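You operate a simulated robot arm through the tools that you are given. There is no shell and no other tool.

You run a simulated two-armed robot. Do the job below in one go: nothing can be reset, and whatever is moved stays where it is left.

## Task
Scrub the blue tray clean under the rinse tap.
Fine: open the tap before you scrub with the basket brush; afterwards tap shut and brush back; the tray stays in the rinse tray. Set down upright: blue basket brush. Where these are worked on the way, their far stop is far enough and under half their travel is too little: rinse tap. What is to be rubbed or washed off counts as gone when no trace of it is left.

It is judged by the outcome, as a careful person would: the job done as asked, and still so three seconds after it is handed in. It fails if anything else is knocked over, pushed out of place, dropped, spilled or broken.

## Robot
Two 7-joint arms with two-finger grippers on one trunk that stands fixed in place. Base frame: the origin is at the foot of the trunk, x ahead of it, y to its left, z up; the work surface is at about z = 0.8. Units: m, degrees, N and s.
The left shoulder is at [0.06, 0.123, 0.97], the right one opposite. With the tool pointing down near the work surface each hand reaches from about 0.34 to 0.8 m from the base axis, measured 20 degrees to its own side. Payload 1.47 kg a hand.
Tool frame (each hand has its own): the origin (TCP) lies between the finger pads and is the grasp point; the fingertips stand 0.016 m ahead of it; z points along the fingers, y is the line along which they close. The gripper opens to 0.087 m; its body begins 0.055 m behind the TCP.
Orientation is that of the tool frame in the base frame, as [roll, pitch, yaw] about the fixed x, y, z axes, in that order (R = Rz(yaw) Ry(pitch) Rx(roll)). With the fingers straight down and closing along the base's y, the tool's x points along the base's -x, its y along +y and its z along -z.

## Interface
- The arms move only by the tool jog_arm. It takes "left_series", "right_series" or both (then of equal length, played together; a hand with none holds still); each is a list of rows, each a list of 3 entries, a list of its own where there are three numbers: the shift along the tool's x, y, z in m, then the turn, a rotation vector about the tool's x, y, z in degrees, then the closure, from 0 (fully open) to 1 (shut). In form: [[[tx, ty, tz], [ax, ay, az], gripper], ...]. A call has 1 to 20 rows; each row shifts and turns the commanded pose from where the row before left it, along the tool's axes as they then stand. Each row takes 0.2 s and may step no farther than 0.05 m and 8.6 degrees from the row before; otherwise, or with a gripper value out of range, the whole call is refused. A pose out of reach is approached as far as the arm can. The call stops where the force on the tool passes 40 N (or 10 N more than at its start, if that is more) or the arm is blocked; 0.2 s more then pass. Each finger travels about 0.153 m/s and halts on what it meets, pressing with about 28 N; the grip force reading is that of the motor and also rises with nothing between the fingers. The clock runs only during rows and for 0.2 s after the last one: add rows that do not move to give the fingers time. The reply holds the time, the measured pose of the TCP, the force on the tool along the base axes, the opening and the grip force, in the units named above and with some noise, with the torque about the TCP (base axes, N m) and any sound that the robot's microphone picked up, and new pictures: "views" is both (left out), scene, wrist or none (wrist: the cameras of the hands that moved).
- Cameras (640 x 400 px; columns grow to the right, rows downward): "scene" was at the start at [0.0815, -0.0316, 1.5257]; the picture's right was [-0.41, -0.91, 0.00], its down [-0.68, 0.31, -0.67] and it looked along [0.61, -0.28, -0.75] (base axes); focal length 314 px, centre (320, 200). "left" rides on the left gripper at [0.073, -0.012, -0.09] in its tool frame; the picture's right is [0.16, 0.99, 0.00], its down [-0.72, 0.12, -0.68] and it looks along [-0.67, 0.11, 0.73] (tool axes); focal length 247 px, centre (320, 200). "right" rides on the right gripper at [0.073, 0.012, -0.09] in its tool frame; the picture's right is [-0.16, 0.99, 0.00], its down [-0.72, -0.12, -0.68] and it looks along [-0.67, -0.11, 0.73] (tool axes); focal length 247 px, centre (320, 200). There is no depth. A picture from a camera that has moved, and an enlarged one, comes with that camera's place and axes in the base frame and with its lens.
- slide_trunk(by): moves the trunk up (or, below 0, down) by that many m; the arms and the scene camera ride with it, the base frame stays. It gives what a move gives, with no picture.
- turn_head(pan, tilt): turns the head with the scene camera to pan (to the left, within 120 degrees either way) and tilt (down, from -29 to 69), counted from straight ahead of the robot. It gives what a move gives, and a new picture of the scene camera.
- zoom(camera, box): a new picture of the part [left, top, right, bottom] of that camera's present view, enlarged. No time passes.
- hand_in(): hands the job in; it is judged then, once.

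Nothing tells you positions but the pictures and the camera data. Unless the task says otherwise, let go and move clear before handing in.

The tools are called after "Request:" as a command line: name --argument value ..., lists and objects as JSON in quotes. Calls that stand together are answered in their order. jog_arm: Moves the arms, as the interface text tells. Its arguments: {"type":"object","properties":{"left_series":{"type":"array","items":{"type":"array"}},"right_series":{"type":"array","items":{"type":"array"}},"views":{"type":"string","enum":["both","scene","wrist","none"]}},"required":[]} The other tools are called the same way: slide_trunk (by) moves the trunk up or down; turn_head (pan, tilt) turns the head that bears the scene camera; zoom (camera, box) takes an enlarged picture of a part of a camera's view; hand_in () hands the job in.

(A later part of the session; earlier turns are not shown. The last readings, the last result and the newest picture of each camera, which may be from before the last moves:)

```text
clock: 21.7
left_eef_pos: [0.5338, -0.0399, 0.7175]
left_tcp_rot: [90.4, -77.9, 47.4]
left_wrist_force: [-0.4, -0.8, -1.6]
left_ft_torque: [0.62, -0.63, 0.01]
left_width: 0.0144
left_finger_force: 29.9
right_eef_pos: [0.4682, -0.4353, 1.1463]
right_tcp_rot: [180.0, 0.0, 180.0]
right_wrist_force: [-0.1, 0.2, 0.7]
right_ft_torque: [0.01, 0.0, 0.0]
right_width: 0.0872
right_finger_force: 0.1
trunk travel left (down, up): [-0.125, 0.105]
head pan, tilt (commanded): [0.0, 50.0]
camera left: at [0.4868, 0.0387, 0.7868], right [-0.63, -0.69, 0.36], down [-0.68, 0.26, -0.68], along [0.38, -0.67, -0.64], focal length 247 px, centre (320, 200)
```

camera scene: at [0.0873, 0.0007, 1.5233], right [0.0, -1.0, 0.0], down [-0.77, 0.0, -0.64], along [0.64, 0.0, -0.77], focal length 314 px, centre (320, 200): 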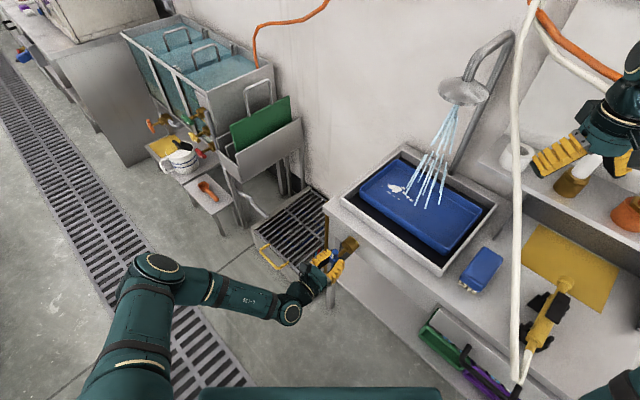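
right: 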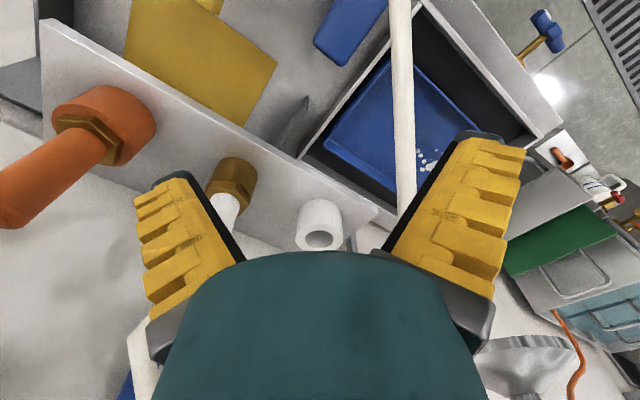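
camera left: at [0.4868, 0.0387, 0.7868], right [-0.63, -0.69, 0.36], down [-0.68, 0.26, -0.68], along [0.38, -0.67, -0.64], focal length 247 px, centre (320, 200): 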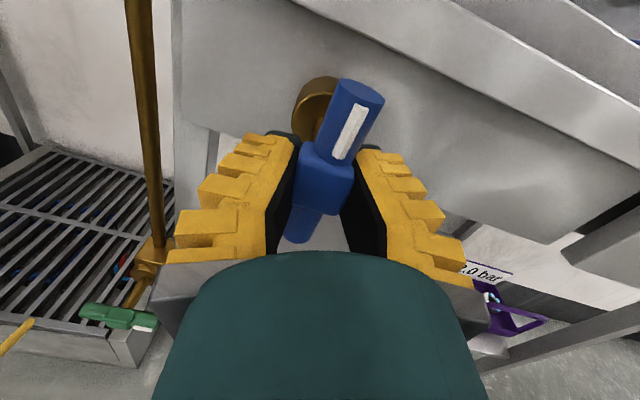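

The far stop is at about 90°: the torque rose and the bar slipped slightly in the pads. I'll roll back 11° to realign with the bar, keep holding it open, and turn the head to watch the right arm.

Request:
jog_arm --left_series '[[[0, 0, 0], [0, 0, 5.5], 1], [[0, 0, 0], [0, 0, 5.5], 1], [[0, 0, 0], [0, 0, 0], 1]]' --views "wrist"

Request:
turn_head --pan -35 --tilt 45

```text
clock: 22.5
left_eef_pos: [0.5346, -0.0397, 0.7188]
left_tcp_rot: [91.0, -88.9, 46.9]
left_wrist_force: [3.9, -9.9, 2.6]
left_ft_torque: [0.09, -0.01, 0.0]
left_width: 0.01
left_finger_force: 29.9
right_eef_pos: [0.4699, -0.4361, 1.1451]
right_tcp_rot: [179.9, 0.1, -179.9]
right_wrist_force: [0.9, 0.2, 0.8]
right_ft_torque: [-0.02, 0.0, -0.01]
right_width: 0.0869
right_finger_force: 0.0
trunk travel left (down, up): [-0.125, 0.105]
head pan, tilt (commanded): [0.0, 50.0]
camera left: at [0.478, 0.0282, 0.791], right [-0.66, -0.73, 0.17], down [-0.59, 0.36, -0.72], along [0.46, -0.58, -0.67], focal length 247 px, centre (320, 200)
```

left: 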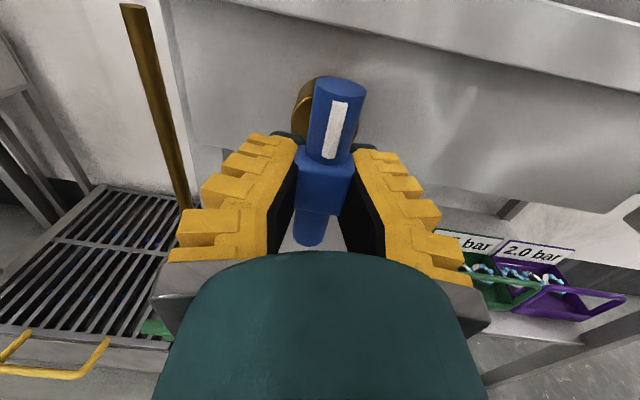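

```text
clock: 23.5
left_eef_pos: [0.5357, -0.041, 0.7184]
left_tcp_rot: [91.2, -88.9, 46.5]
left_wrist_force: [2.4, -11.6, 4.9]
left_ft_torque: [0.13, -0.2, -0.02]
left_width: 0.0098
left_finger_force: 29.9
right_eef_pos: [0.4688, -0.4362, 1.1439]
right_tcp_rot: [-180.0, 0.0, 180.0]
right_wrist_force: [1.1, 0.1, 0.8]
right_ft_torque: [0.02, -0.01, 0.01]
right_width: 0.0871
right_finger_force: 0.1
trunk travel left (down, up): [-0.125, 0.105]
head pan, tilt (commanded): [-35.0, 45.0]
camera scene: at [0.0765, -0.0466, 1.5303], right [-0.57, -0.82, 0.0], down [-0.58, 0.41, -0.71], along [0.58, -0.4, -0.71], focal length 314 px, centre (320, 200)
```

scene: 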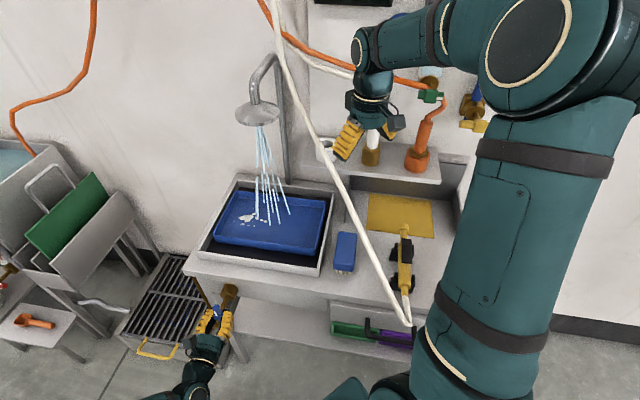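

The tap is held at its far stop and water falls into the tray. The white spray-gun hose slants over the brush (about y = -0.38, from z ≈ 0.9 at x = 0.26 to z ≈ 1.17 at x = 0.62), and I must stay off it. The right hand is above it now, so I'll lift it a bit and cross to its left side.

Request:
jog_arm --right_series '[[[0, 0, -0.04], [0, 0, 0], 0], [[0.004, 0.037, 0], [0, 0, 0], 0], [[0.004, 0.037, 0], [0, 0, 0], 0], [[0.004, 0.037, 0], [0, 0, 0], 0], [[0.004, 0.037, 0], [0, 0, 0], 0], [[0.004, 0.037, 0], [0, 0, 0], 0]]' --views "both"

```text
clock: 24.9
left_eef_pos: [0.5352, -0.0404, 0.7176]
left_tcp_rot: [91.3, -89.0, 46.4]
left_wrist_force: [2.4, -12.0, 4.8]
left_ft_torque: [0.05, -0.28, -0.03]
left_width: 0.0093
left_finger_force: 29.8
right_eef_pos: [0.4496, -0.2507, 1.1852]
right_tcp_rot: [-179.9, 0.0, 179.9]
right_wrist_force: [0.0, 0.2, -0.6]
right_ft_torque: [-0.02, -0.01, 0.01]
right_width: 0.0871
right_finger_force: 0.1
trunk travel left (down, up): [-0.125, 0.105]
head pan, tilt (commanded): [-35.0, 45.0]
camera scene: at [0.0763, -0.0465, 1.5303], right [-0.57, -0.82, 0.0], down [-0.58, 0.41, -0.71], along [0.58, -0.41, -0.71], focal length 314 px, centre (320, 200)
camera right: at [0.3764, -0.2387, 1.2745], right [0.16, 0.99, 0.0], down [0.72, -0.12, 0.68], along [0.67, -0.11, -0.73], focal length 247 px, centre (320, 200)
```

scene: 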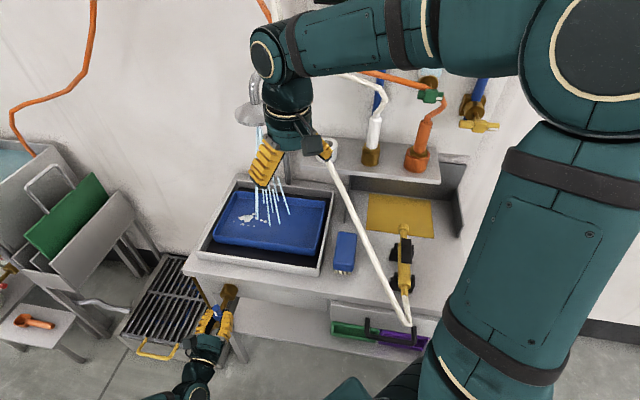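
right: 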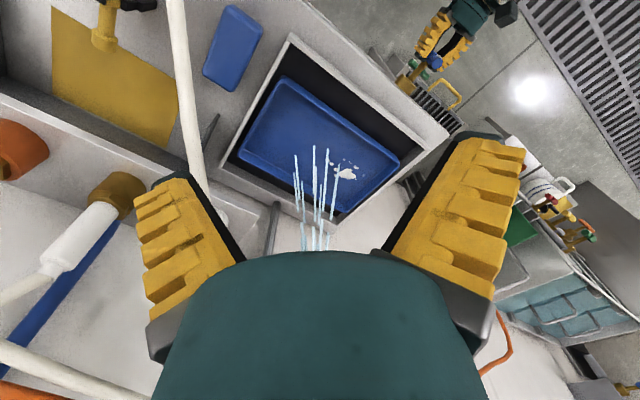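

The hose position is confirmed, and the brush is centred at [0.446, -0.389] with its long axis at about -44°. I'll turn the right hand about its vertical axis so the camera ends up on the wall side. That gives clearance when I tilt the hand in under the hose and over the rims.

Request:
jog_arm --right_series '[[[0, 0, 0], [0, 0, -8.5], 0], [[0, 0, 0], [0, 0, -8.5], 0], [[0, 0, 0], [0, 0, -8.5], 0], [[0, 0, 0], [0, 0, -8.5], 0], [[0, 0, 0], [0, 0, -8.5], 0], [[0, 0, 0], [0, 0, -8.5], 0], [[0, 0, 0], [0, 0, -8.5], 0], [[0, 0, 0], [0, 0, -8.5], 0]]' --views "scene"

```text
clock: 26.7
left_eef_pos: [0.5343, -0.0402, 0.7183]
left_tcp_rot: [92.4, -89.0, 45.5]
left_wrist_force: [1.0, -14.2, 6.3]
left_ft_torque: [0.17, -0.2, -0.06]
left_width: 0.0096
left_finger_force: 30.0
right_eef_pos: [0.4484, -0.2502, 1.1844]
right_tcp_rot: [-180.0, 0.0, -111.8]
right_wrist_force: [-0.4, -0.5, -0.4]
right_ft_torque: [0.0, -0.01, 0.0]
right_width: 0.087
right_finger_force: 0.1
trunk travel left (down, up): [-0.125, 0.105]
head pan, tilt (commanded): [-35.0, 45.0]
camera scene: at [0.0763, -0.0468, 1.5303], right [-0.57, -0.82, 0.0], down [-0.58, 0.41, -0.71], along [0.58, -0.41, -0.71], focal length 314 px, centre (320, 200)
```

scene: 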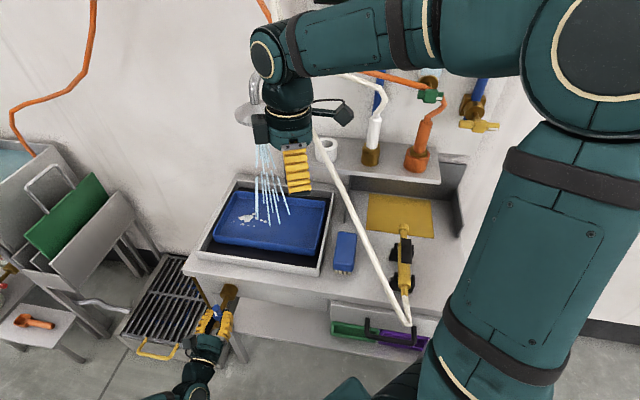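

Request:
jog_arm --right_series '[[[0, 0, 0], [0, 0, -8.5], 0], [[0, 0, 0], [0, 0, -8.5], 0], [[0, 0, 0], [0, 0, -8.5], 0], [[0, 0, 0], [0, 0, -8.5], 0], [[0, 0, 0], [0, 0, -8.5], 0], [[0, 0, 0], [0, 0, -8.5], 0], [[0, 0, 0], [0, 0, -8.5], 0], [[0, 0, 0], [0, 0, -8.5], 0]]' --views "both"

```text
clock: 28.5
left_eef_pos: [0.534, -0.0413, 0.7173]
left_tcp_rot: [92.6, -89.0, 45.2]
left_wrist_force: [1.7, -13.3, 4.5]
left_ft_torque: [0.18, -0.23, -0.02]
left_width: 0.0095
left_finger_force: 30.4
right_eef_pos: [0.4491, -0.25, 1.1846]
right_tcp_rot: [179.9, 0.0, -43.7]
right_wrist_force: [0.0, 0.7, 0.5]
right_ft_torque: [0.01, -0.01, 0.0]
right_width: 0.0869
right_finger_force: 0.0
trunk travel left (down, up): [-0.125, 0.105]
head pan, tilt (commanded): [-35.0, 45.0]
camera scene: at [0.0763, -0.0468, 1.5303], right [-0.57, -0.82, 0.0], down [-0.58, 0.41, -0.71], along [0.58, -0.41, -0.71], focal length 314 px, centre (320, 200)
camera right: at [0.4936, -0.3093, 1.2742], right [-0.8, -0.6, 0.0], down [-0.44, 0.58, 0.68], along [-0.41, 0.54, -0.73], focal length 247 px, centre (320, 200)
```

scene: 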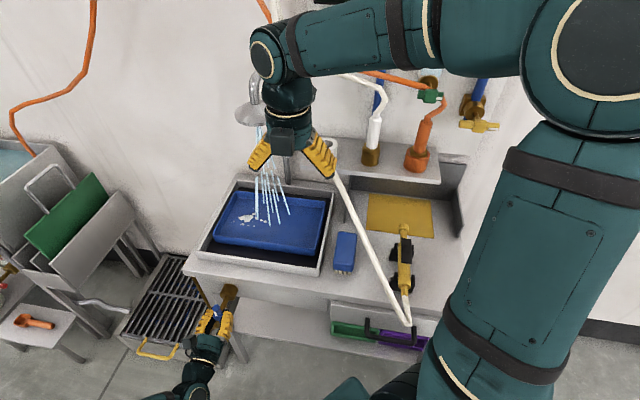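
right: 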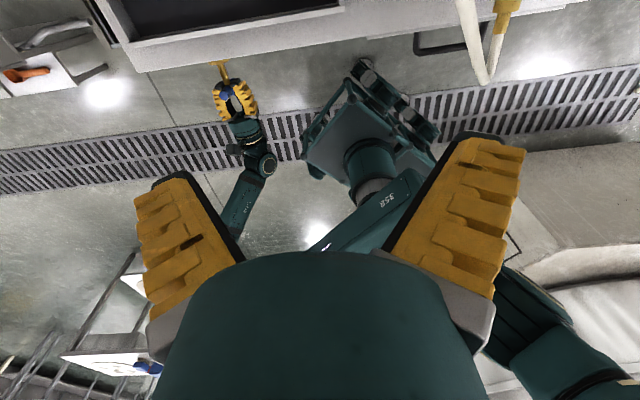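

The right hand flipped without trouble. Before tilting it, I want a close look at the open fingers' shape, since space between the brush and the rinse tray wall is tight.

Request:
zoom --camera "scene" --box '[235, 80, 365, 190]'

Request:
zoom --camera "scene" --box '[300, 190, 420, 290]'

Request:
zoom --camera "scene" --box '[190, 170, 345, 290]'

```text
3.64 times, centred on (300, 135) of scene
camera zoom: at [0.0763, -0.0468, 1.5303], right [-0.57, -0.82, 0.0], down [-0.58, 0.41, -0.71], along [0.58, -0.41, -0.71], focal length 1140 px, centre (393, 436)
```

zoom: 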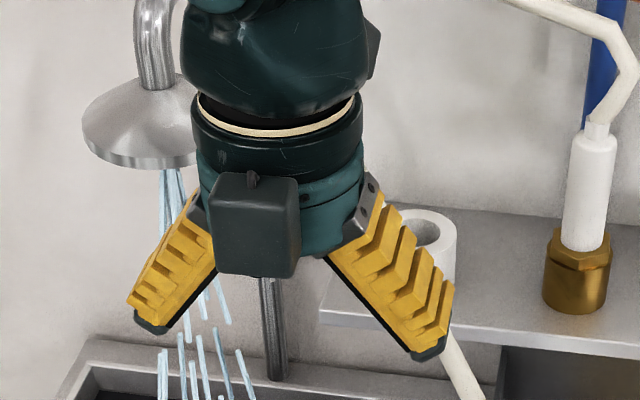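

```text
4.00 times, centred on (360, 240) of scene
camera zoom: at [0.0763, -0.0468, 1.5303], right [-0.57, -0.82, 0.0], down [-0.58, 0.41, -0.71], along [0.58, -0.41, -0.71], focal length 1254 px, centre (160, 40)
```

zoom: 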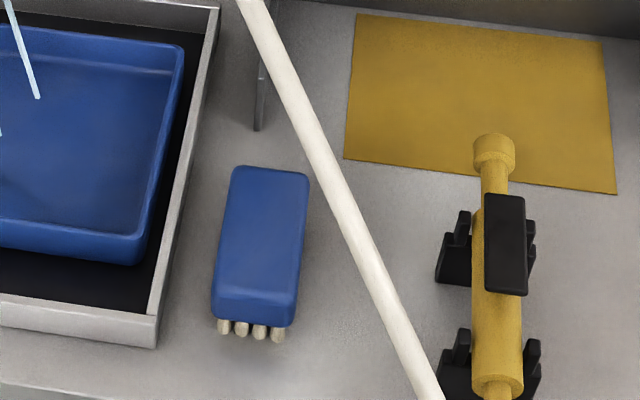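

```text
3.33 times, centred on (268, 230) of scene
camera zoom: at [0.0763, -0.0468, 1.5303], right [-0.57, -0.82, 0.0], down [-0.58, 0.41, -0.71], along [0.58, -0.41, -0.71], focal length 1045 px, centre (495, 100)
```

zoom: 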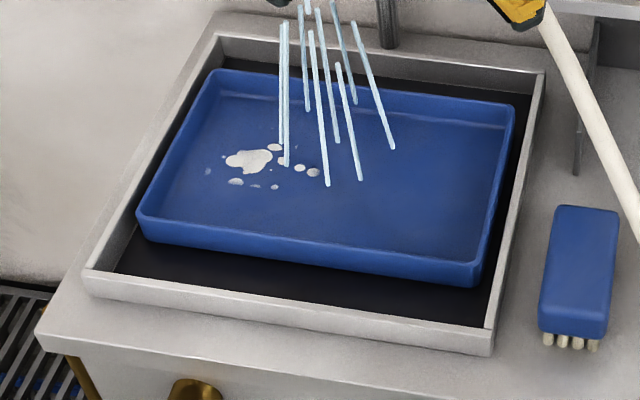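

The fingers pivot, so their tips spread when open, and the gap between brush and basin wall is about 3.3 cm. I'll part-close to roughly 64 mm so the fingers fit. First I lower the hand left of the hose and tilt it 42° so it leans away from the hose.

Request:
jog_arm --right_series '[[[-0.014, 0.003, 0.041], [0, 0, 0], 0.26], [[-0.014, 0.003, 0.041], [0, 0, 0], 0.26], [[-0.014, 0.003, 0.041], [0, 0, 0], 0.26], [[-0.014, 0.003, 0.041], [0, 0, 0], 0.26], [[0, 0, 0], [0, 8.4, 0], 0.26], [[0, 0, 0], [0, 8.4, 0], 0.26], [[0, 0, 0], [0, 8.4, 0], 0.26], [[0, 0, 0], [0, 8.4, 0], 0.26], [[0, 0, 0], [0, 8.4, 0], 0.26]]' --views "both"

```text
clock: 30.5
left_eef_pos: [0.5353, -0.0392, 0.7176]
left_tcp_rot: [91.9, -89.1, 45.9]
left_wrist_force: [1.7, -14.4, 0.9]
left_ft_torque: [-0.31, -0.56, -0.06]
left_width: 0.0093
left_finger_force: 30.3
right_eef_pos: [0.4181, -0.2168, 1.0236]
right_tcp_rot: [180.0, -42.0, -43.9]
right_wrist_force: [0.2, 0.9, 0.2]
right_ft_torque: [0.0, 0.0, -0.02]
right_width: 0.0685
right_finger_force: 3.0
right hand out of reach, approached as far as the arm can: row 9
trunk travel left (down, up): [-0.125, 0.105]
head pan, tilt (commanded): [-35.0, 45.0]
camera scene: at [0.0764, -0.0466, 1.5302], right [-0.57, -0.82, 0.0], down [-0.58, 0.41, -0.71], along [0.58, -0.41, -0.71], focal length 314 px, centre (320, 200)
camera right: at [0.4055, -0.2201, 1.1389], right [-0.77, -0.63, -0.11], down [-0.63, 0.77, 0.02], along [0.07, 0.08, -0.99], focal length 247 px, centre (320, 200)
```

scene: 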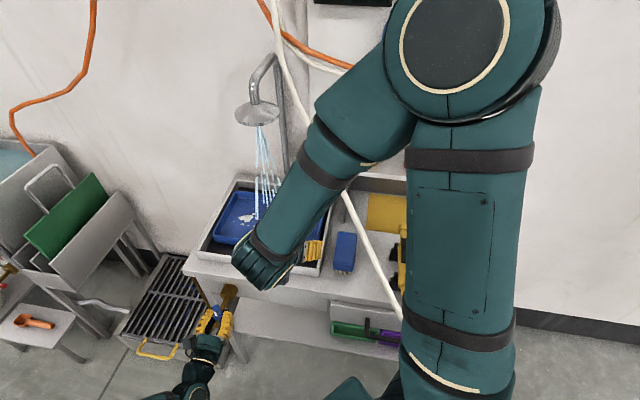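
right: 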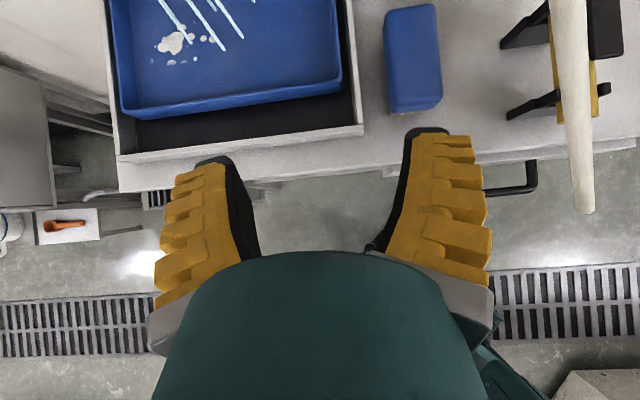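

The right arm reaches its close-in limit here, so grasping the brush with this tilt would be out of its range. The left hand can do that grasp comfortably: its present attitude at the tap needs only a pitch change. So I'll take the right arm back over the hose to its side and use the left hand for brushing.

Request:
jog_arm --right_series '[[[0, 0, 0], [0, -8.4, 0], 0], [[0, 0, 0], [0, -8.4, 0], 0], [[0, 0, 0], [0, -8.4, 0], 0], [[0, 0, 0], [0, -8.4, 0], 0], [[0, 0, 0], [0, -8.4, 0], 0], [[0, 0, -0.042], [0, 0, 0], 0], [[0, 0, -0.042], [0, 0, 0], 0], [[0, 0, -0.042], [0, 0, 0], 0], [[0, 0, -0.042], [0, 0, 0], 0]]' --views "scene"

Request:
jog_arm --right_series '[[[0.034, 0.026, 0], [0, 0, 0], 0], [[0.034, 0.026, 0], [0, 0, 0], 0], [[0.034, 0.026, 0], [0, 0, 0], 0], [[0.034, 0.026, 0], [0, 0, 0], 0], [[0.034, 0.026, 0], [0, 0, 0], 0], [[0.034, 0.026, 0], [0, 0, 0], 0]]' --views "scene"

```text
clock: 32.5
left_eef_pos: [0.5356, -0.0405, 0.7169]
left_tcp_rot: [93.4, -89.0, 44.2]
left_wrist_force: [-0.6, -12.3, 5.5]
left_ft_torque: [0.43, 0.08, -0.04]
left_width: 0.0094
left_finger_force: 30.4
right_eef_pos: [0.4161, -0.2157, 1.1915]
right_tcp_rot: [180.0, 0.1, -44.0]
right_wrist_force: [0.8, 0.4, -0.3]
right_ft_torque: [-0.02, 0.0, 0.02]
right_width: 0.087
right_finger_force: 0.1
trunk travel left (down, up): [-0.125, 0.105]
head pan, tilt (commanded): [-35.0, 45.0]
camera scene: at [0.0763, -0.0468, 1.5303], right [-0.57, -0.82, 0.0], down [-0.58, 0.41, -0.71], along [0.58, -0.41, -0.71], focal length 314 px, centre (320, 200)
```

scene: 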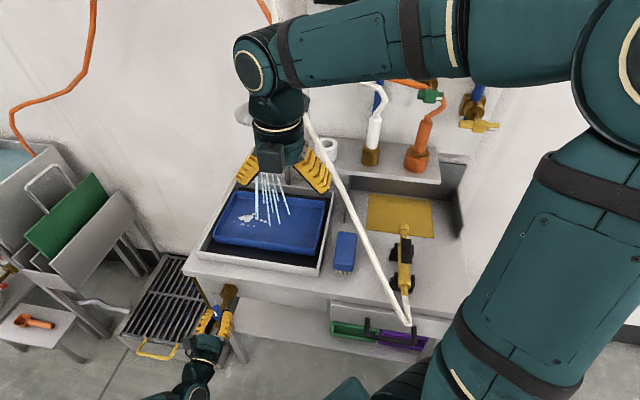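

```text
clock: 33.9
left_eef_pos: [0.5348, -0.0401, 0.7173]
left_tcp_rot: [93.8, -89.0, 44.0]
left_wrist_force: [1.1, -14.8, 1.5]
left_ft_torque: [0.1, -0.2, -0.07]
left_width: 0.0101
left_finger_force: 29.8
right_eef_pos: [0.4553, -0.473, 1.1903]
right_tcp_rot: [-179.9, 0.0, -44.1]
right_wrist_force: [-0.3, -0.7, -0.5]
right_ft_torque: [0.0, 0.03, 0.01]
right_width: 0.0872
right_finger_force: 0.0
trunk travel left (down, up): [-0.125, 0.105]
head pan, tilt (commanded): [-35.0, 45.0]
camera scene: at [0.0764, -0.0472, 1.5302], right [-0.57, -0.82, 0.0], down [-0.58, 0.41, -0.71], along [0.58, -0.4, -0.71], focal length 314 px, centre (320, 200)
```

scene: 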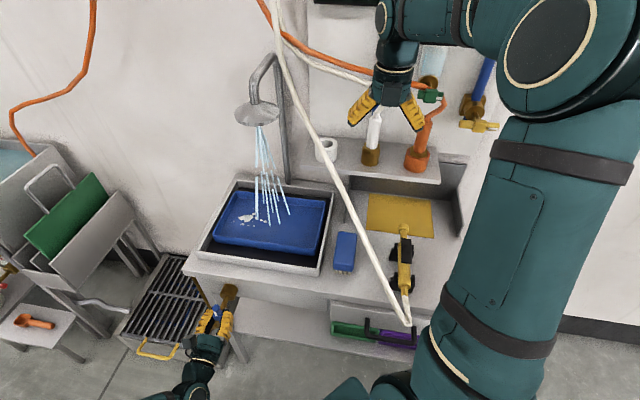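

The right arm is parked clear. Now I'll let go of the tap with the left hand, back straight off, and check that it stays open.

Request:
jog_arm --left_series '[[[0, 0, 0], [0, 0, 0], 0.4], [[0, 0, 0], [0, 0, 0], 0], [[0, 0, 0], [0, 0, 0], 0], [[0, 0, -0.03], [0, 0, 0], 0], [[0, 0, -0.03], [0, 0, 0], 0], [[0, 0, -0.03], [0, 0, 0], 0], [[0, 0, -0.02], [0, 0, 0], 0]]' --views "both"

```text
clock: 35.5
left_eef_pos: [0.453, 0.0344, 0.718]
left_tcp_rot: [90.6, -89.0, 47.2]
left_wrist_force: [0.3, -0.3, -0.3]
left_ft_torque: [0.01, 0.02, 0.0]
left_width: 0.087
left_finger_force: 0.1
right_eef_pos: [0.4558, -0.4704, 1.1922]
right_tcp_rot: [180.0, -0.1, -44.0]
right_wrist_force: [-0.8, 0.0, 0.5]
right_ft_torque: [-0.01, -0.01, 0.0]
right_width: 0.0873
right_finger_force: 0.0
trunk travel left (down, up): [-0.125, 0.105]
head pan, tilt (commanded): [-35.0, 45.0]
camera scene: at [0.0765, -0.0456, 1.5303], right [-0.57, -0.82, 0.0], down [-0.58, 0.41, -0.71], along [0.58, -0.41, -0.71], focal length 314 px, centre (320, 200)
camera left: at [0.3957, 0.1031, 0.7909], right [-0.66, -0.73, 0.17], down [-0.59, 0.36, -0.72], along [0.46, -0.58, -0.67], focal length 247 px, centre (320, 200)
```

scene: 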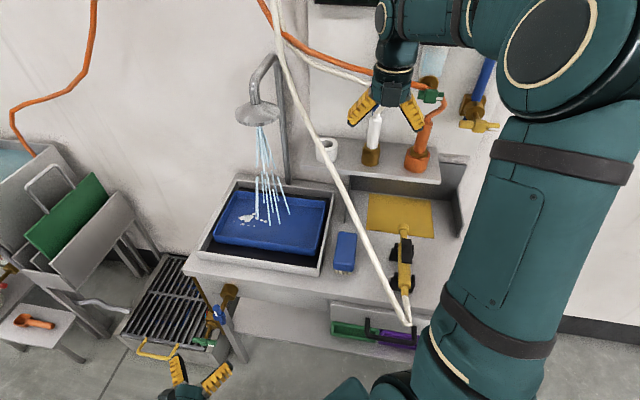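
left: 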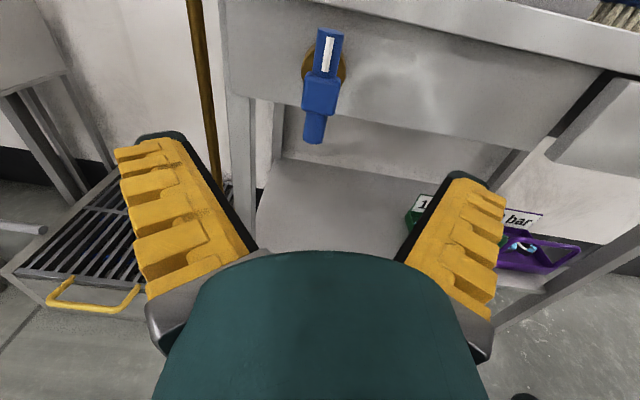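

The tap stays open with the handle upright, and the water keeps running. The left hand will now sidestep left, rise above bench height, and pitch down toward the brush attitude.

Request:
jog_arm --left_series '[[[0, -0.03, 0], [0, 0, 0], 0], [[0, -0.03, 0], [0, 0, 0], 0], [[0, -0.03, 0], [0, 0, 0], 0], [[0, -0.03, 0], [0, 0, 0], 0], [[0, -0.03, 0], [0, 0, 0], 0], [[0.04, 0, 0], [0, 0, 0], 0], [[0.04, 0, 0], [0, 0, 0], 0], [[0.04, 0, 0], [0, 0, 0], 0], [[0.04, 0, 0], [0, 0, 0], 0], [[0.04, 0, 0], [0, 0, 0], 0], [[0.04, 0, 0], [0, 0, 0], 0], [[0.04, 0, 0], [0, 0, 0], 0]]' --views "none"

Request:
jog_arm --left_series '[[[0, 0, 0], [-1, -7.9, 0], 0], [[0, 0, 0], [-1, -7.9, 0], 0], [[0, 0, 0], [0, -7.9, 0], 0], [[0, 0, 0], [0, -7.9, 0], 0], [[0, 0, 0], [0, -7.9, 0], 0], [[0, 0, 0], [0, -7.9, 0], 0]]' --views "both"

```text
clock: 38.1
left_eef_pos: [0.556, 0.1494, 0.9959]
left_tcp_rot: [93.6, -89.0, 44.3]
left_wrist_force: [-0.3, -0.6, 0.5]
left_ft_torque: [0.02, 0.0, 0.0]
left_width: 0.0871
left_finger_force: 0.0
right_eef_pos: [0.4554, -0.4715, 1.1908]
right_tcp_rot: [179.9, 0.0, -44.0]
right_wrist_force: [0.0, 0.2, 0.0]
right_ft_torque: [0.02, -0.01, -0.01]
right_width: 0.0872
right_finger_force: 0.1
trunk travel left (down, up): [-0.125, 0.105]
head pan, tilt (commanded): [-35.0, 45.0]
```

```text
clock: 39.5
left_eef_pos: [0.5574, 0.1482, 0.9957]
left_tcp_rot: [178.5, -42.5, -43.3]
left_wrist_force: [0.5, 0.6, 0.1]
left_ft_torque: [0.02, -0.02, 0.01]
left_width: 0.0869
left_finger_force: 0.1
right_eef_pos: [0.457, -0.4714, 1.1903]
right_tcp_rot: [-180.0, 0.1, -44.0]
right_wrist_force: [-0.2, 0.5, 0.1]
right_ft_torque: [0.0, -0.01, 0.03]
right_width: 0.0872
right_finger_force: 0.0
trunk travel left (down, up): [-0.125, 0.105]
head pan, tilt (commanded): [-35.0, 45.0]
camera scene: at [0.0768, -0.047, 1.5302], right [-0.57, -0.82, 0.0], down [-0.58, 0.41, -0.71], along [0.58, -0.4, -0.71], focal length 314 px, centre (320, 200)
camera left: at [0.5632, 0.1619, 1.1106], right [-0.6, -0.79, 0.13], down [-0.79, 0.61, 0.02], along [-0.09, -0.09, -0.99], focal length 247 px, centre (320, 200)
```

scene: 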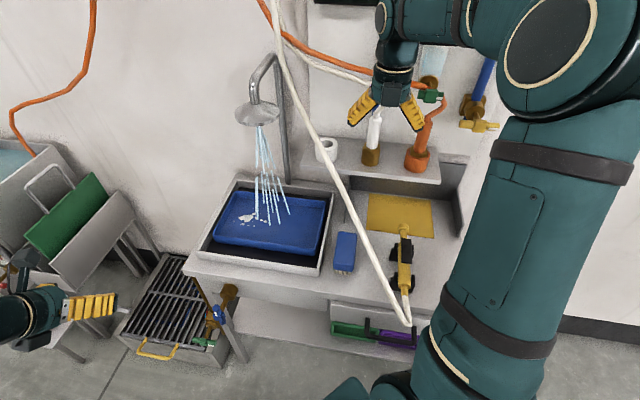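
left: 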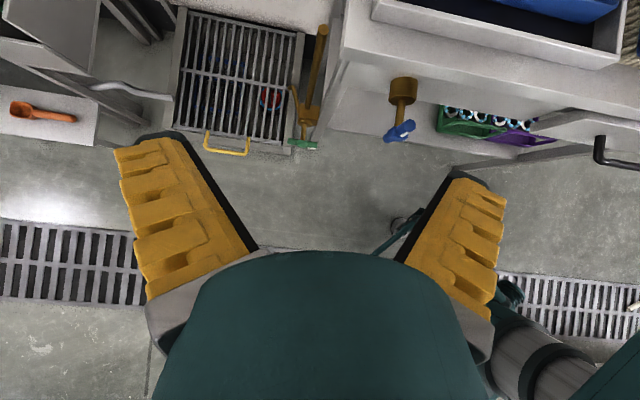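

The left hand now points down at 42° toward the bench. I'll level it slightly, part-close the fingers, and travel over the bench front toward the near end of the brush, staying left of the hose.

Request:
jog_arm --left_series '[[[0, 0, 0], [0.74, 0, 0.8], 0.3], [[0.0107, 0.0422, 0.0133], [0, 0, 0], 0.3], [[0.0107, 0.0422, 0.0133], [0, 0, 0], 0.3], [[0.0107, 0.0422, 0.0133], [0, 0, 0], 0.3], [[0.0107, 0.0422, 0.0133], [0, 0, 0], 0.3], [[0.0107, 0.0422, 0.0133], [0, 0, 0], 0.3], [[0.0107, 0.0422, 0.0133], [0, 0, 0], 0.3], [[0.0107, 0.0422, 0.0133], [0, 0, 0], 0.3], [[0.0107, 0.0422, 0.0133], [0, 0, 0], 0.3]]' --views "both"

```text
clock: 41.5
left_eef_pos: [0.4164, -0.1888, 0.9758]
left_tcp_rot: [179.8, -42.6, -44.1]
left_wrist_force: [0.2, -0.3, 0.5]
left_ft_torque: [0.01, 0.03, 0.05]
left_width: 0.0654
left_finger_force: 3.2
right_eef_pos: [0.456, -0.4713, 1.1917]
right_tcp_rot: [-179.8, -0.1, -44.0]
right_wrist_force: [0.0, 0.7, -0.1]
right_ft_torque: [0.05, -0.04, -0.01]
right_width: 0.087
right_finger_force: 0.0
trunk travel left (down, up): [-0.125, 0.105]
head pan, tilt (commanded): [-35.0, 45.0]
camera scene: at [0.0763, -0.0472, 1.5302], right [-0.57, -0.82, 0.0], down [-0.58, 0.41, -0.71], along [0.58, -0.4, -0.71], focal length 314 px, centre (320, 200)
camera left: at [0.4208, -0.176, 1.0921], right [-0.61, -0.79, 0.11], down [-0.79, 0.61, 0.01], along [-0.08, -0.08, -0.99], focal length 247 px, centre (320, 200)
```

scene: 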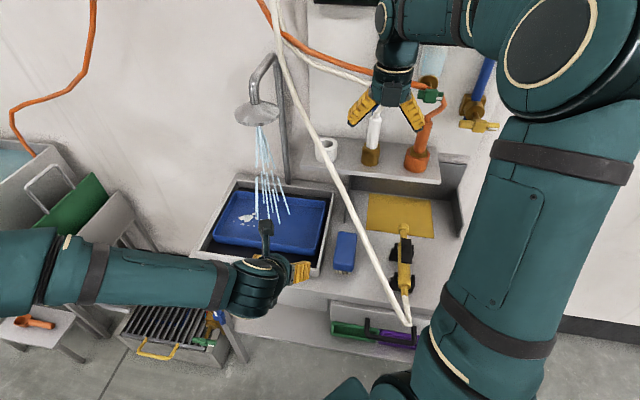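
left: 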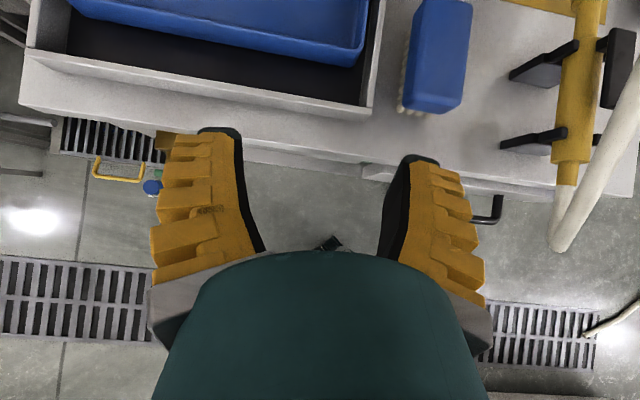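

The left hand reached its waypoint with the wanted attitude. From this view I'll refine the brush position before going lower.

Request:
zoom --camera "left" --box '[340, 0, 500, 130]'

```text
3.08 times, centred on (420, 65) of left
camera zoom: at [0.4208, -0.176, 1.0921], right [-0.61, -0.79, 0.11], down [-0.79, 0.61, 0.01], along [-0.08, -0.08, -0.99], focal length 760 px, centre (12, 615)
```

zoom: 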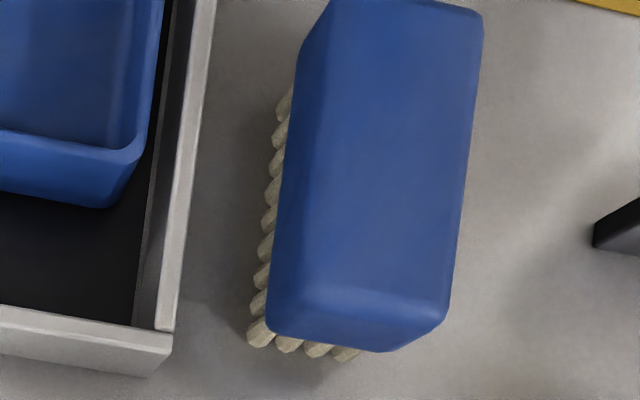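

Refined: the brush block spans about z = 0.826–0.853 above its bristles, centred at [0.447, -0.389], with basin wall 3 cm to its left. I'll tilt a bit more (50°) for hose clearance, narrow the fingers to about 60 mm, and drop to grasp height in front of the bench edge.

Request:
jog_arm --left_series '[[[0, 0, 0], [0, 7.4, 0], 0.37], [[-0.0025, 0.0276, 0.0208], [0, 0, 0], 0.37], [[-0.0025, 0.0276, 0.0208], [0, 0, 0], 0.37], [[-0.0025, 0.0276, 0.0208], [0, 0, 0], 0.37], [[-0.0333, 0, 0.028], [0, 0, 0], 0.37], [[-0.0333, 0, 0.028], [0, 0, 0], 0.37]]' --views "both"

```text
clock: 42.9
left_eef_pos: [0.3918, -0.2771, 0.8427]
left_tcp_rot: [179.7, -50.1, -44.1]
left_wrist_force: [0.2, 0.3, -0.3]
left_ft_torque: [0.01, 0.0, 0.03]
left_width: 0.0599
left_finger_force: 4.0
right_eef_pos: [0.455, -0.4705, 1.1916]
right_tcp_rot: [-180.0, 0.0, -44.0]
right_wrist_force: [-0.4, 0.7, 0.1]
right_ft_torque: [0.0, 0.01, 0.02]
right_width: 0.0872
right_finger_force: 0.1
trunk travel left (down, up): [-0.125, 0.105]
head pan, tilt (commanded): [-35.0, 45.0]
camera scene: at [0.0769, -0.046, 1.5302], right [-0.57, -0.82, 0.0], down [-0.58, 0.41, -0.71], along [0.58, -0.41, -0.71], focal length 314 px, centre (320, 200)
camera left: at [0.3848, -0.255, 0.9562], right [-0.62, -0.78, 0.12], down [-0.79, 0.61, -0.12], along [0.02, -0.17, -0.99], focal length 247 px, centre (320, 200)
```

scene: 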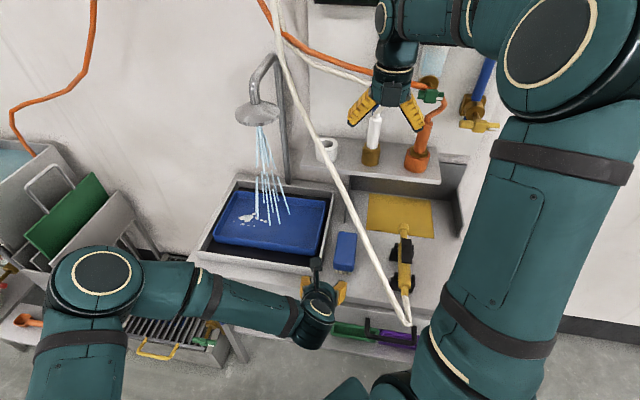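
left: 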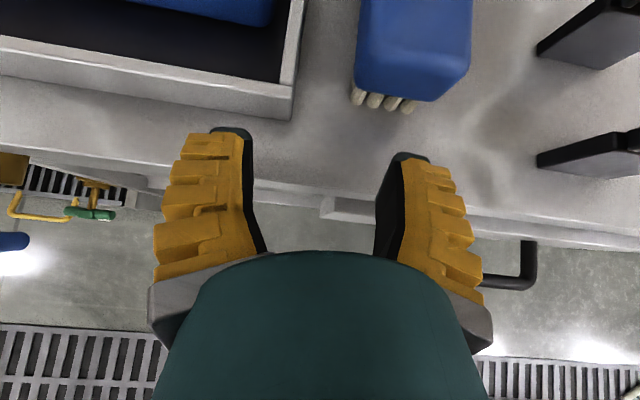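

The hand is at grasp height in front of the bench edge. I'll check the brush against this close view before shifting across.

Request:
zoom --camera "left" --box '[270, 0, 510, 150]'

```text
2.67 times, centred on (390, 75) of left
camera zoom: at [0.3848, -0.255, 0.9562], right [-0.62, -0.78, 0.12], down [-0.79, 0.61, -0.12], along [0.02, -0.17, -0.99], focal length 659 px, centre (133, 533)
```

zoom: 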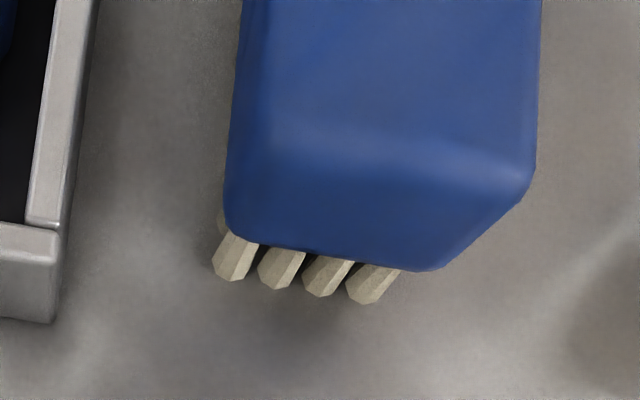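

The brush is centred about 4.3 cm to the hand's right at block height 0.824–0.853. I'll raise the hand 1 cm so only the fingertips straddle the block, shift across, and look again before sliding in.

Request:
jog_arm --left_series '[[[0.0077, 0.0214, -0.0064], [0, 0, 0], 0.34], [[0, 0.0213, 0], [0, 0, 0], 0.34], [[0, 0, 0], [0, 0, 0], 0.34]]' --views "both"

```text
clock: 43.7
left_eef_pos: [0.36, -0.3078, 0.8542]
left_tcp_rot: [179.7, -50.0, -44.1]
left_wrist_force: [0.1, 0.7, -0.4]
left_ft_torque: [-0.01, 0.0, 0.0]
left_width: 0.0621
left_finger_force: 3.6
right_eef_pos: [0.4557, -0.4703, 1.1916]
right_tcp_rot: [179.9, 0.0, -43.9]
right_wrist_force: [0.1, 0.5, 0.6]
right_ft_torque: [-0.01, -0.01, -0.01]
right_width: 0.0869
right_finger_force: 0.0
trunk travel left (down, up): [-0.125, 0.105]
head pan, tilt (commanded): [-35.0, 45.0]
camera scene: at [0.0767, -0.0456, 1.5303], right [-0.57, -0.82, 0.0], down [-0.58, 0.41, -0.71], along [0.58, -0.41, -0.71], focal length 314 px, centre (320, 200)
camera left: at [0.3546, -0.2849, 0.9665], right [-0.62, -0.78, 0.12], down [-0.79, 0.61, -0.12], along [0.02, -0.17, -0.99], focal length 247 px, centre (320, 200)
```

scene: 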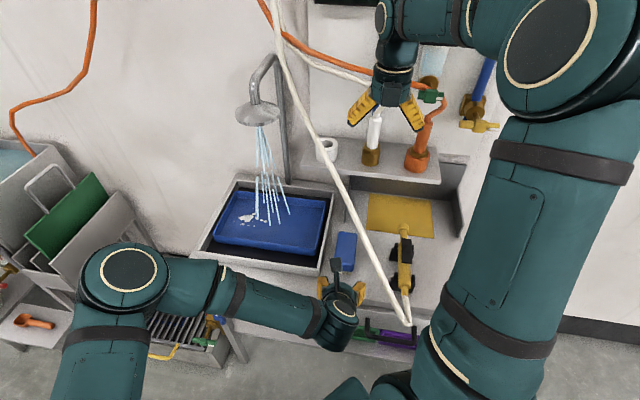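
left: 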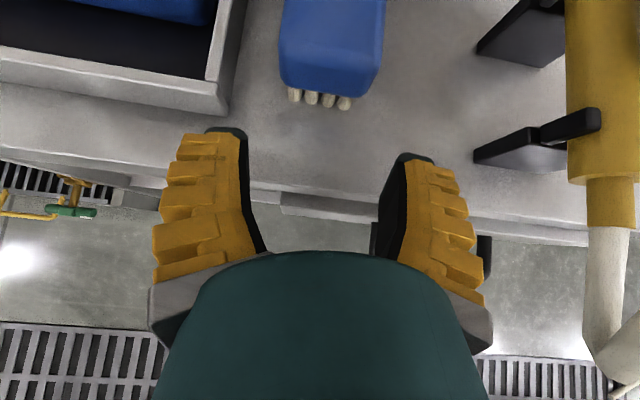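

The brush is centred between the fingers to within about 2 mm. Sliding in toward it, first most of the way.

Request:
jog_arm --left_series '[[[0.0225, 0, 0.0269], [0, 0, 0], 0.34], [[0.0225, 0, 0.0269], [0, 0, 0], 0.34]]' --views "both"

```text
clock: 44.3
left_eef_pos: [0.4111, -0.3572, 0.8532]
left_tcp_rot: [179.7, -50.1, -44.1]
left_wrist_force: [0.4, 0.1, 0.2]
left_ft_torque: [-0.02, 0.01, -0.02]
left_width: 0.0621
left_finger_force: 3.2
right_eef_pos: [0.4564, -0.4702, 1.192]
right_tcp_rot: [-180.0, -0.1, -44.0]
right_wrist_force: [-0.1, 0.1, -0.5]
right_ft_torque: [-0.01, 0.02, 0.04]
right_width: 0.0869
right_finger_force: 0.1
trunk travel left (down, up): [-0.125, 0.105]
head pan, tilt (commanded): [-35.0, 45.0]
camera scene: at [0.0766, -0.0459, 1.5302], right [-0.57, -0.82, 0.0], down [-0.58, 0.41, -0.71], along [0.58, -0.41, -0.71], focal length 314 px, centre (320, 200)
camera left: at [0.4048, -0.3345, 0.9664], right [-0.62, -0.78, 0.12], down [-0.79, 0.61, -0.12], along [0.02, -0.17, -0.99], focal length 247 px, centre (320, 200)
```

scene: 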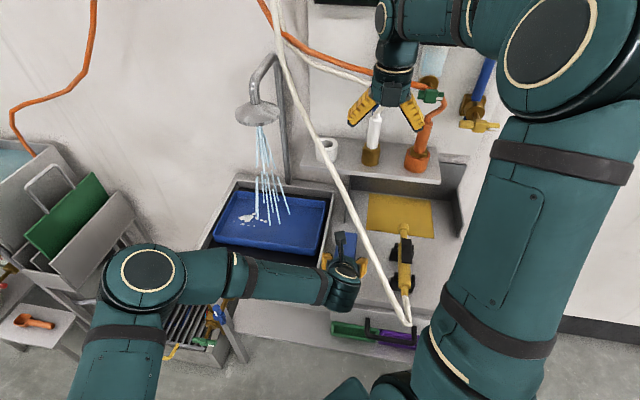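
left: 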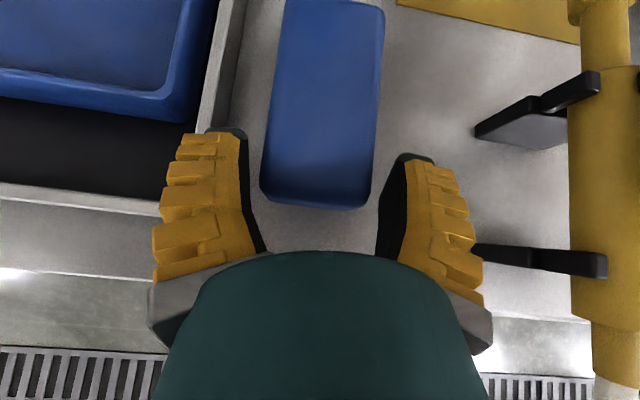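

Both fingers straddle the brush with clearance on each side and no contact force. I'll slide the last 3.5 cm and close.

Request:
jog_arm --left_series '[[[0.0225, 0, 0.0269], [0, 0, 0], 0.34], [[0, 0, 0], [0, 0, 0], 0.34]]' --views "both"

```text
clock: 44.9
left_eef_pos: [0.4369, -0.3813, 0.8527]
left_tcp_rot: [179.7, -50.0, -44.0]
left_wrist_force: [-0.1, -0.4, 0.8]
left_ft_torque: [-0.01, 0.02, -0.02]
left_width: 0.0622
left_finger_force: 3.4
right_eef_pos: [0.4564, -0.4696, 1.1907]
right_tcp_rot: [180.0, 0.0, -44.0]
right_wrist_force: [-0.9, 0.1, -0.3]
right_ft_torque: [0.0, -0.03, 0.0]
right_width: 0.087
right_finger_force: 0.0
trunk travel left (down, up): [-0.125, 0.105]
head pan, tilt (commanded): [-35.0, 45.0]
camera scene: at [0.0764, -0.0452, 1.5303], right [-0.57, -0.82, 0.0], down [-0.58, 0.41, -0.71], along [0.58, -0.41, -0.71], focal length 314 px, centre (320, 200)
camera left: at [0.4301, -0.3587, 0.967], right [-0.62, -0.78, 0.12], down [-0.79, 0.61, -0.12], along [0.02, -0.17, -0.99], focal length 247 px, centre (320, 200)
```

scene: 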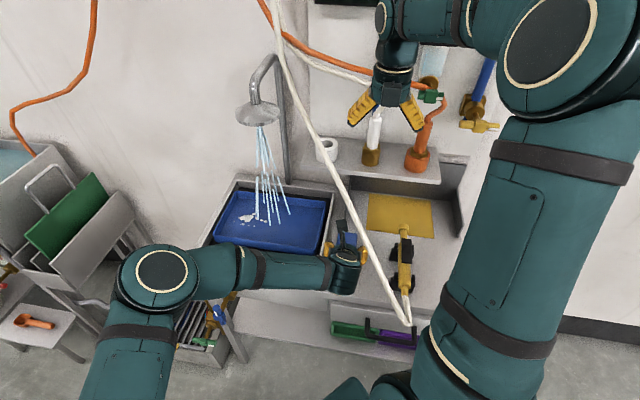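
left: 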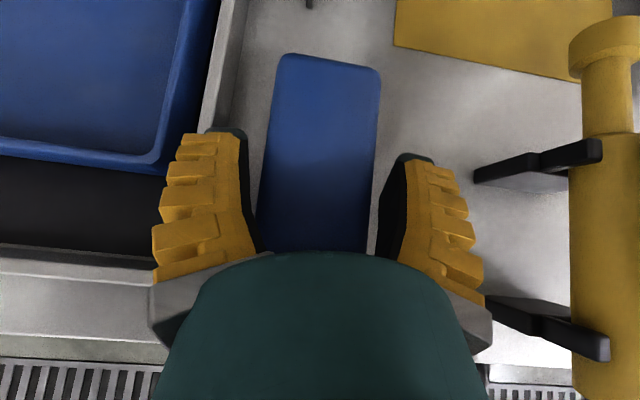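

The block is well between the fingertips. Closing the grip now.

Request:
jog_arm --left_series '[[[0, 0, 0], [0, 0, 0], 0.5], [[0, 0, 0], [0, 0, 0], 1], [[0, 0, 0], [0, 0, 0], 1], [[0, 0, 0], [0, 0, 0], 1]]' --views "wrist"

```text
clock: 45.9
left_eef_pos: [0.4356, -0.3822, 0.8533]
left_tcp_rot: [179.8, -50.0, -44.1]
left_wrist_force: [-0.3, -0.1, 0.3]
left_ft_torque: [0.07, 0.05, -0.01]
left_width: 0.0552
left_finger_force: 28.2
right_eef_pos: [0.4571, -0.4702, 1.1911]
right_tcp_rot: [-180.0, 0.0, -44.0]
right_wrist_force: [0.2, 0.0, -0.5]
right_ft_torque: [0.0, -0.03, -0.05]
right_width: 0.0867
right_finger_force: 0.1
trunk travel left (down, up): [-0.125, 0.105]
head pan, tilt (commanded): [-35.0, 45.0]
camera left: at [0.43, -0.3588, 0.9668], right [-0.62, -0.78, 0.12], down [-0.79, 0.61, -0.12], along [0.02, -0.17, -0.99], focal length 247 px, centre (320, 200)
```

left: 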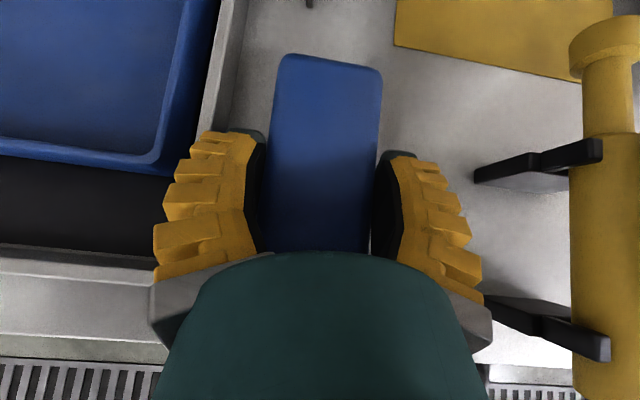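

The grip holds the brush at 55 mm. I'll lift it about 1 cm, then withdraw away from the hose.

Request:
jog_arm --left_series '[[[0.0077, 0, -0.0064], [0, 0, 0], 1], [[0, 0, 0], [0, 0, 0], 1]]' --views "both"

```text
clock: 46.5
left_eef_pos: [0.4362, -0.3805, 0.8631]
left_tcp_rot: [179.8, -50.0, -44.0]
left_wrist_force: [0.4, -0.2, -2.0]
left_ft_torque: [-0.01, -0.04, 0.01]
left_width: 0.0555
left_finger_force: 28.3
right_eef_pos: [0.456, -0.4705, 1.1916]
right_tcp_rot: [180.0, 0.0, -44.0]
right_wrist_force: [0.3, -1.0, 0.6]
right_ft_torque: [-0.01, 0.01, 0.01]
right_width: 0.0869
right_finger_force: 0.0
trunk travel left (down, up): [-0.125, 0.105]
head pan, tilt (commanded): [-35.0, 45.0]
camera scene: at [0.0768, -0.0458, 1.5302], right [-0.57, -0.82, 0.0], down [-0.58, 0.41, -0.71], along [0.58, -0.41, -0.71], focal length 314 px, centre (320, 200)
camera left: at [0.4303, -0.3585, 0.9769], right [-0.62, -0.78, 0.12], down [-0.79, 0.61, -0.12], along [0.02, -0.17, -0.99], focal length 247 px, centre (320, 200)
```

scene: 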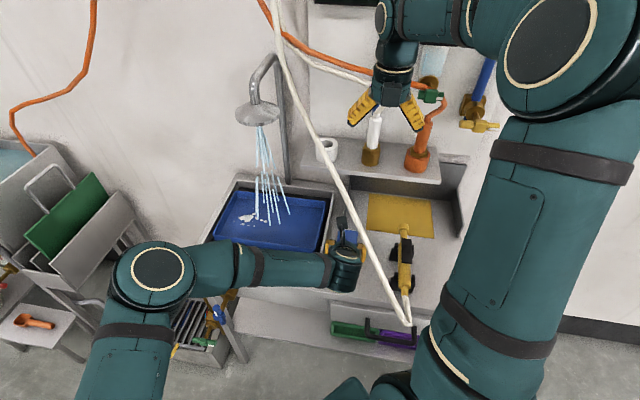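
left: 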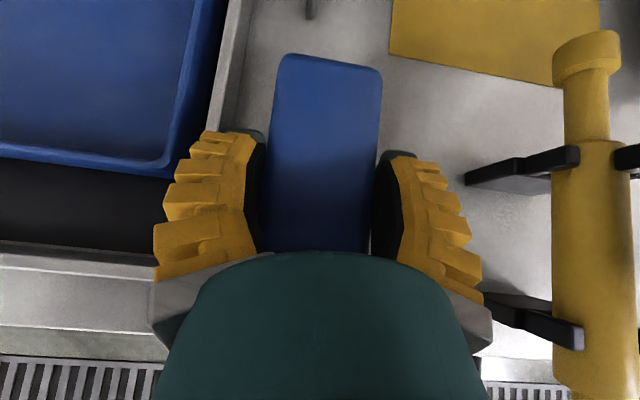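

The brush came up level in the grip, weighing about 2 N. I'll withdraw it from under the hose, rise above the basin rim, and carry it over the tray's stained end.

Request:
jog_arm --left_series '[[[-0.0225, 0, -0.0269], [0, 0, 0], 1], [[-0.0225, 0, -0.0269], [0, 0, 0], 1], [[-0.0225, 0, -0.0269], [0, 0, 0], 1], [[0.0192, 0, -0.016], [0, 0, 0], 1], [[0.0192, 0, -0.016], [0, 0, 0], 1]]' --views "none"

Request:
jog_arm --left_series '[[[0.0164, -0.0362, 0.0172], [0, 0, 0], 1], [[0.0164, -0.0362, 0.0172], [0, 0, 0], 1], [[0.0164, -0.0362, 0.0172], [0, 0, 0], 1], [[0.0164, -0.0362, 0.0172], [0, 0, 0], 1], [[0.0164, -0.0362, 0.0172], [0, 0, 0], 1], [[0.0164, -0.0362, 0.0172], [0, 0, 0], 1]]' --views "both"

```text
clock: 47.7
left_eef_pos: [0.3606, -0.307, 0.9136]
left_tcp_rot: [179.8, -50.0, -44.1]
left_wrist_force: [0.6, 1.3, -1.9]
left_ft_torque: [-0.01, 0.01, 0.06]
left_width: 0.0554
left_finger_force: 27.6
right_eef_pos: [0.4565, -0.4704, 1.1915]
right_tcp_rot: [-180.0, 0.0, -44.1]
right_wrist_force: [-0.2, 0.2, -0.2]
right_ft_torque: [0.04, -0.02, 0.02]
right_width: 0.0871
right_finger_force: 0.1
trunk travel left (down, up): [-0.125, 0.105]
head pan, tilt (commanded): [-35.0, 45.0]
```

```text
clock: 49.1
left_eef_pos: [0.615, -0.252, 0.923]
left_tcp_rot: [179.7, -49.9, -44.0]
left_wrist_force: [0.6, -0.1, -0.5]
left_ft_torque: [0.01, -0.01, -0.01]
left_width: 0.0548
left_finger_force: 28.2
right_eef_pos: [0.4572, -0.4716, 1.1911]
right_tcp_rot: [180.0, 0.0, -44.0]
right_wrist_force: [-0.2, 0.5, 0.3]
right_ft_torque: [-0.02, 0.02, 0.06]
right_width: 0.0872
right_finger_force: 0.1
trunk travel left (down, up): [-0.125, 0.105]
head pan, tilt (commanded): [-35.0, 45.0]
camera scene: at [0.0771, -0.0457, 1.5302], right [-0.57, -0.82, 0.0], down [-0.58, 0.41, -0.71], along [0.58, -0.41, -0.71], focal length 314 px, centre (320, 200)
camera left: at [0.6087, -0.2292, 1.036], right [-0.62, -0.78, 0.12], down [-0.79, 0.61, -0.12], along [0.02, -0.17, -0.99], focal length 247 px, centre (320, 200)
```

scene: 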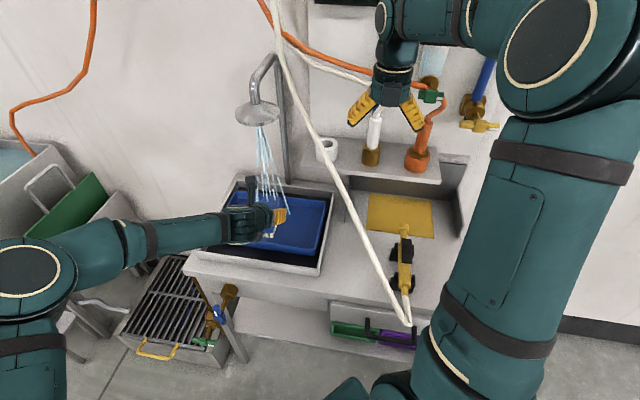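
left: 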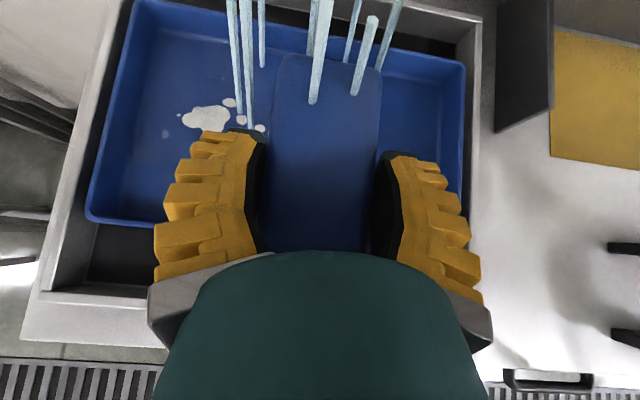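

The brush is over the tray and the stains show just left of the fingers. I'll zoom in to place the stain patch and tray walls exactly.

Request:
zoom --camera "left" --box '[60, 0, 300, 240]'

Request:
zoom --camera "left" --box '[140, 70, 280, 160]'

```text
1.67 times, centred on (180, 120) of left
camera zoom: at [0.6087, -0.2292, 1.036], right [-0.62, -0.78, 0.12], down [-0.79, 0.61, -0.12], along [0.02, -0.17, -0.99], focal length 412 px, centre (553, 333)
```

zoom: 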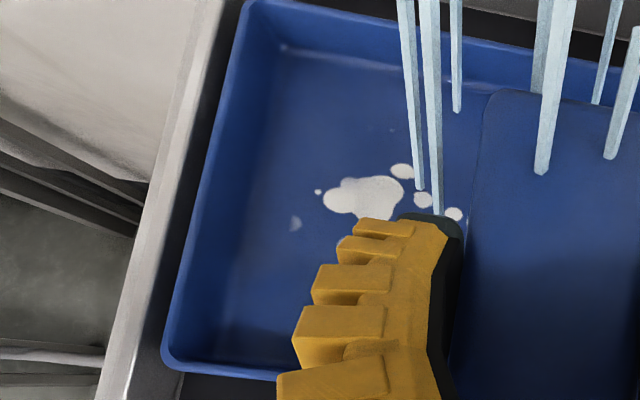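

```text
4.44 times, centred on (210, 115) of left
camera zoom: at [0.6087, -0.2292, 1.036], right [-0.62, -0.78, 0.12], down [-0.79, 0.61, -0.12], along [0.02, -0.17, -0.99], focal length 1098 px, centre (809, 578)
```

zoom: 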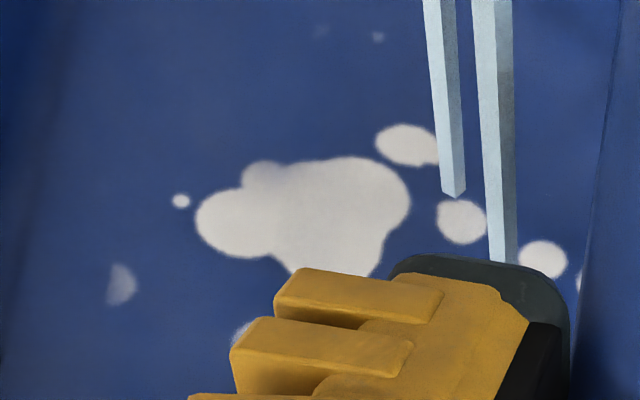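

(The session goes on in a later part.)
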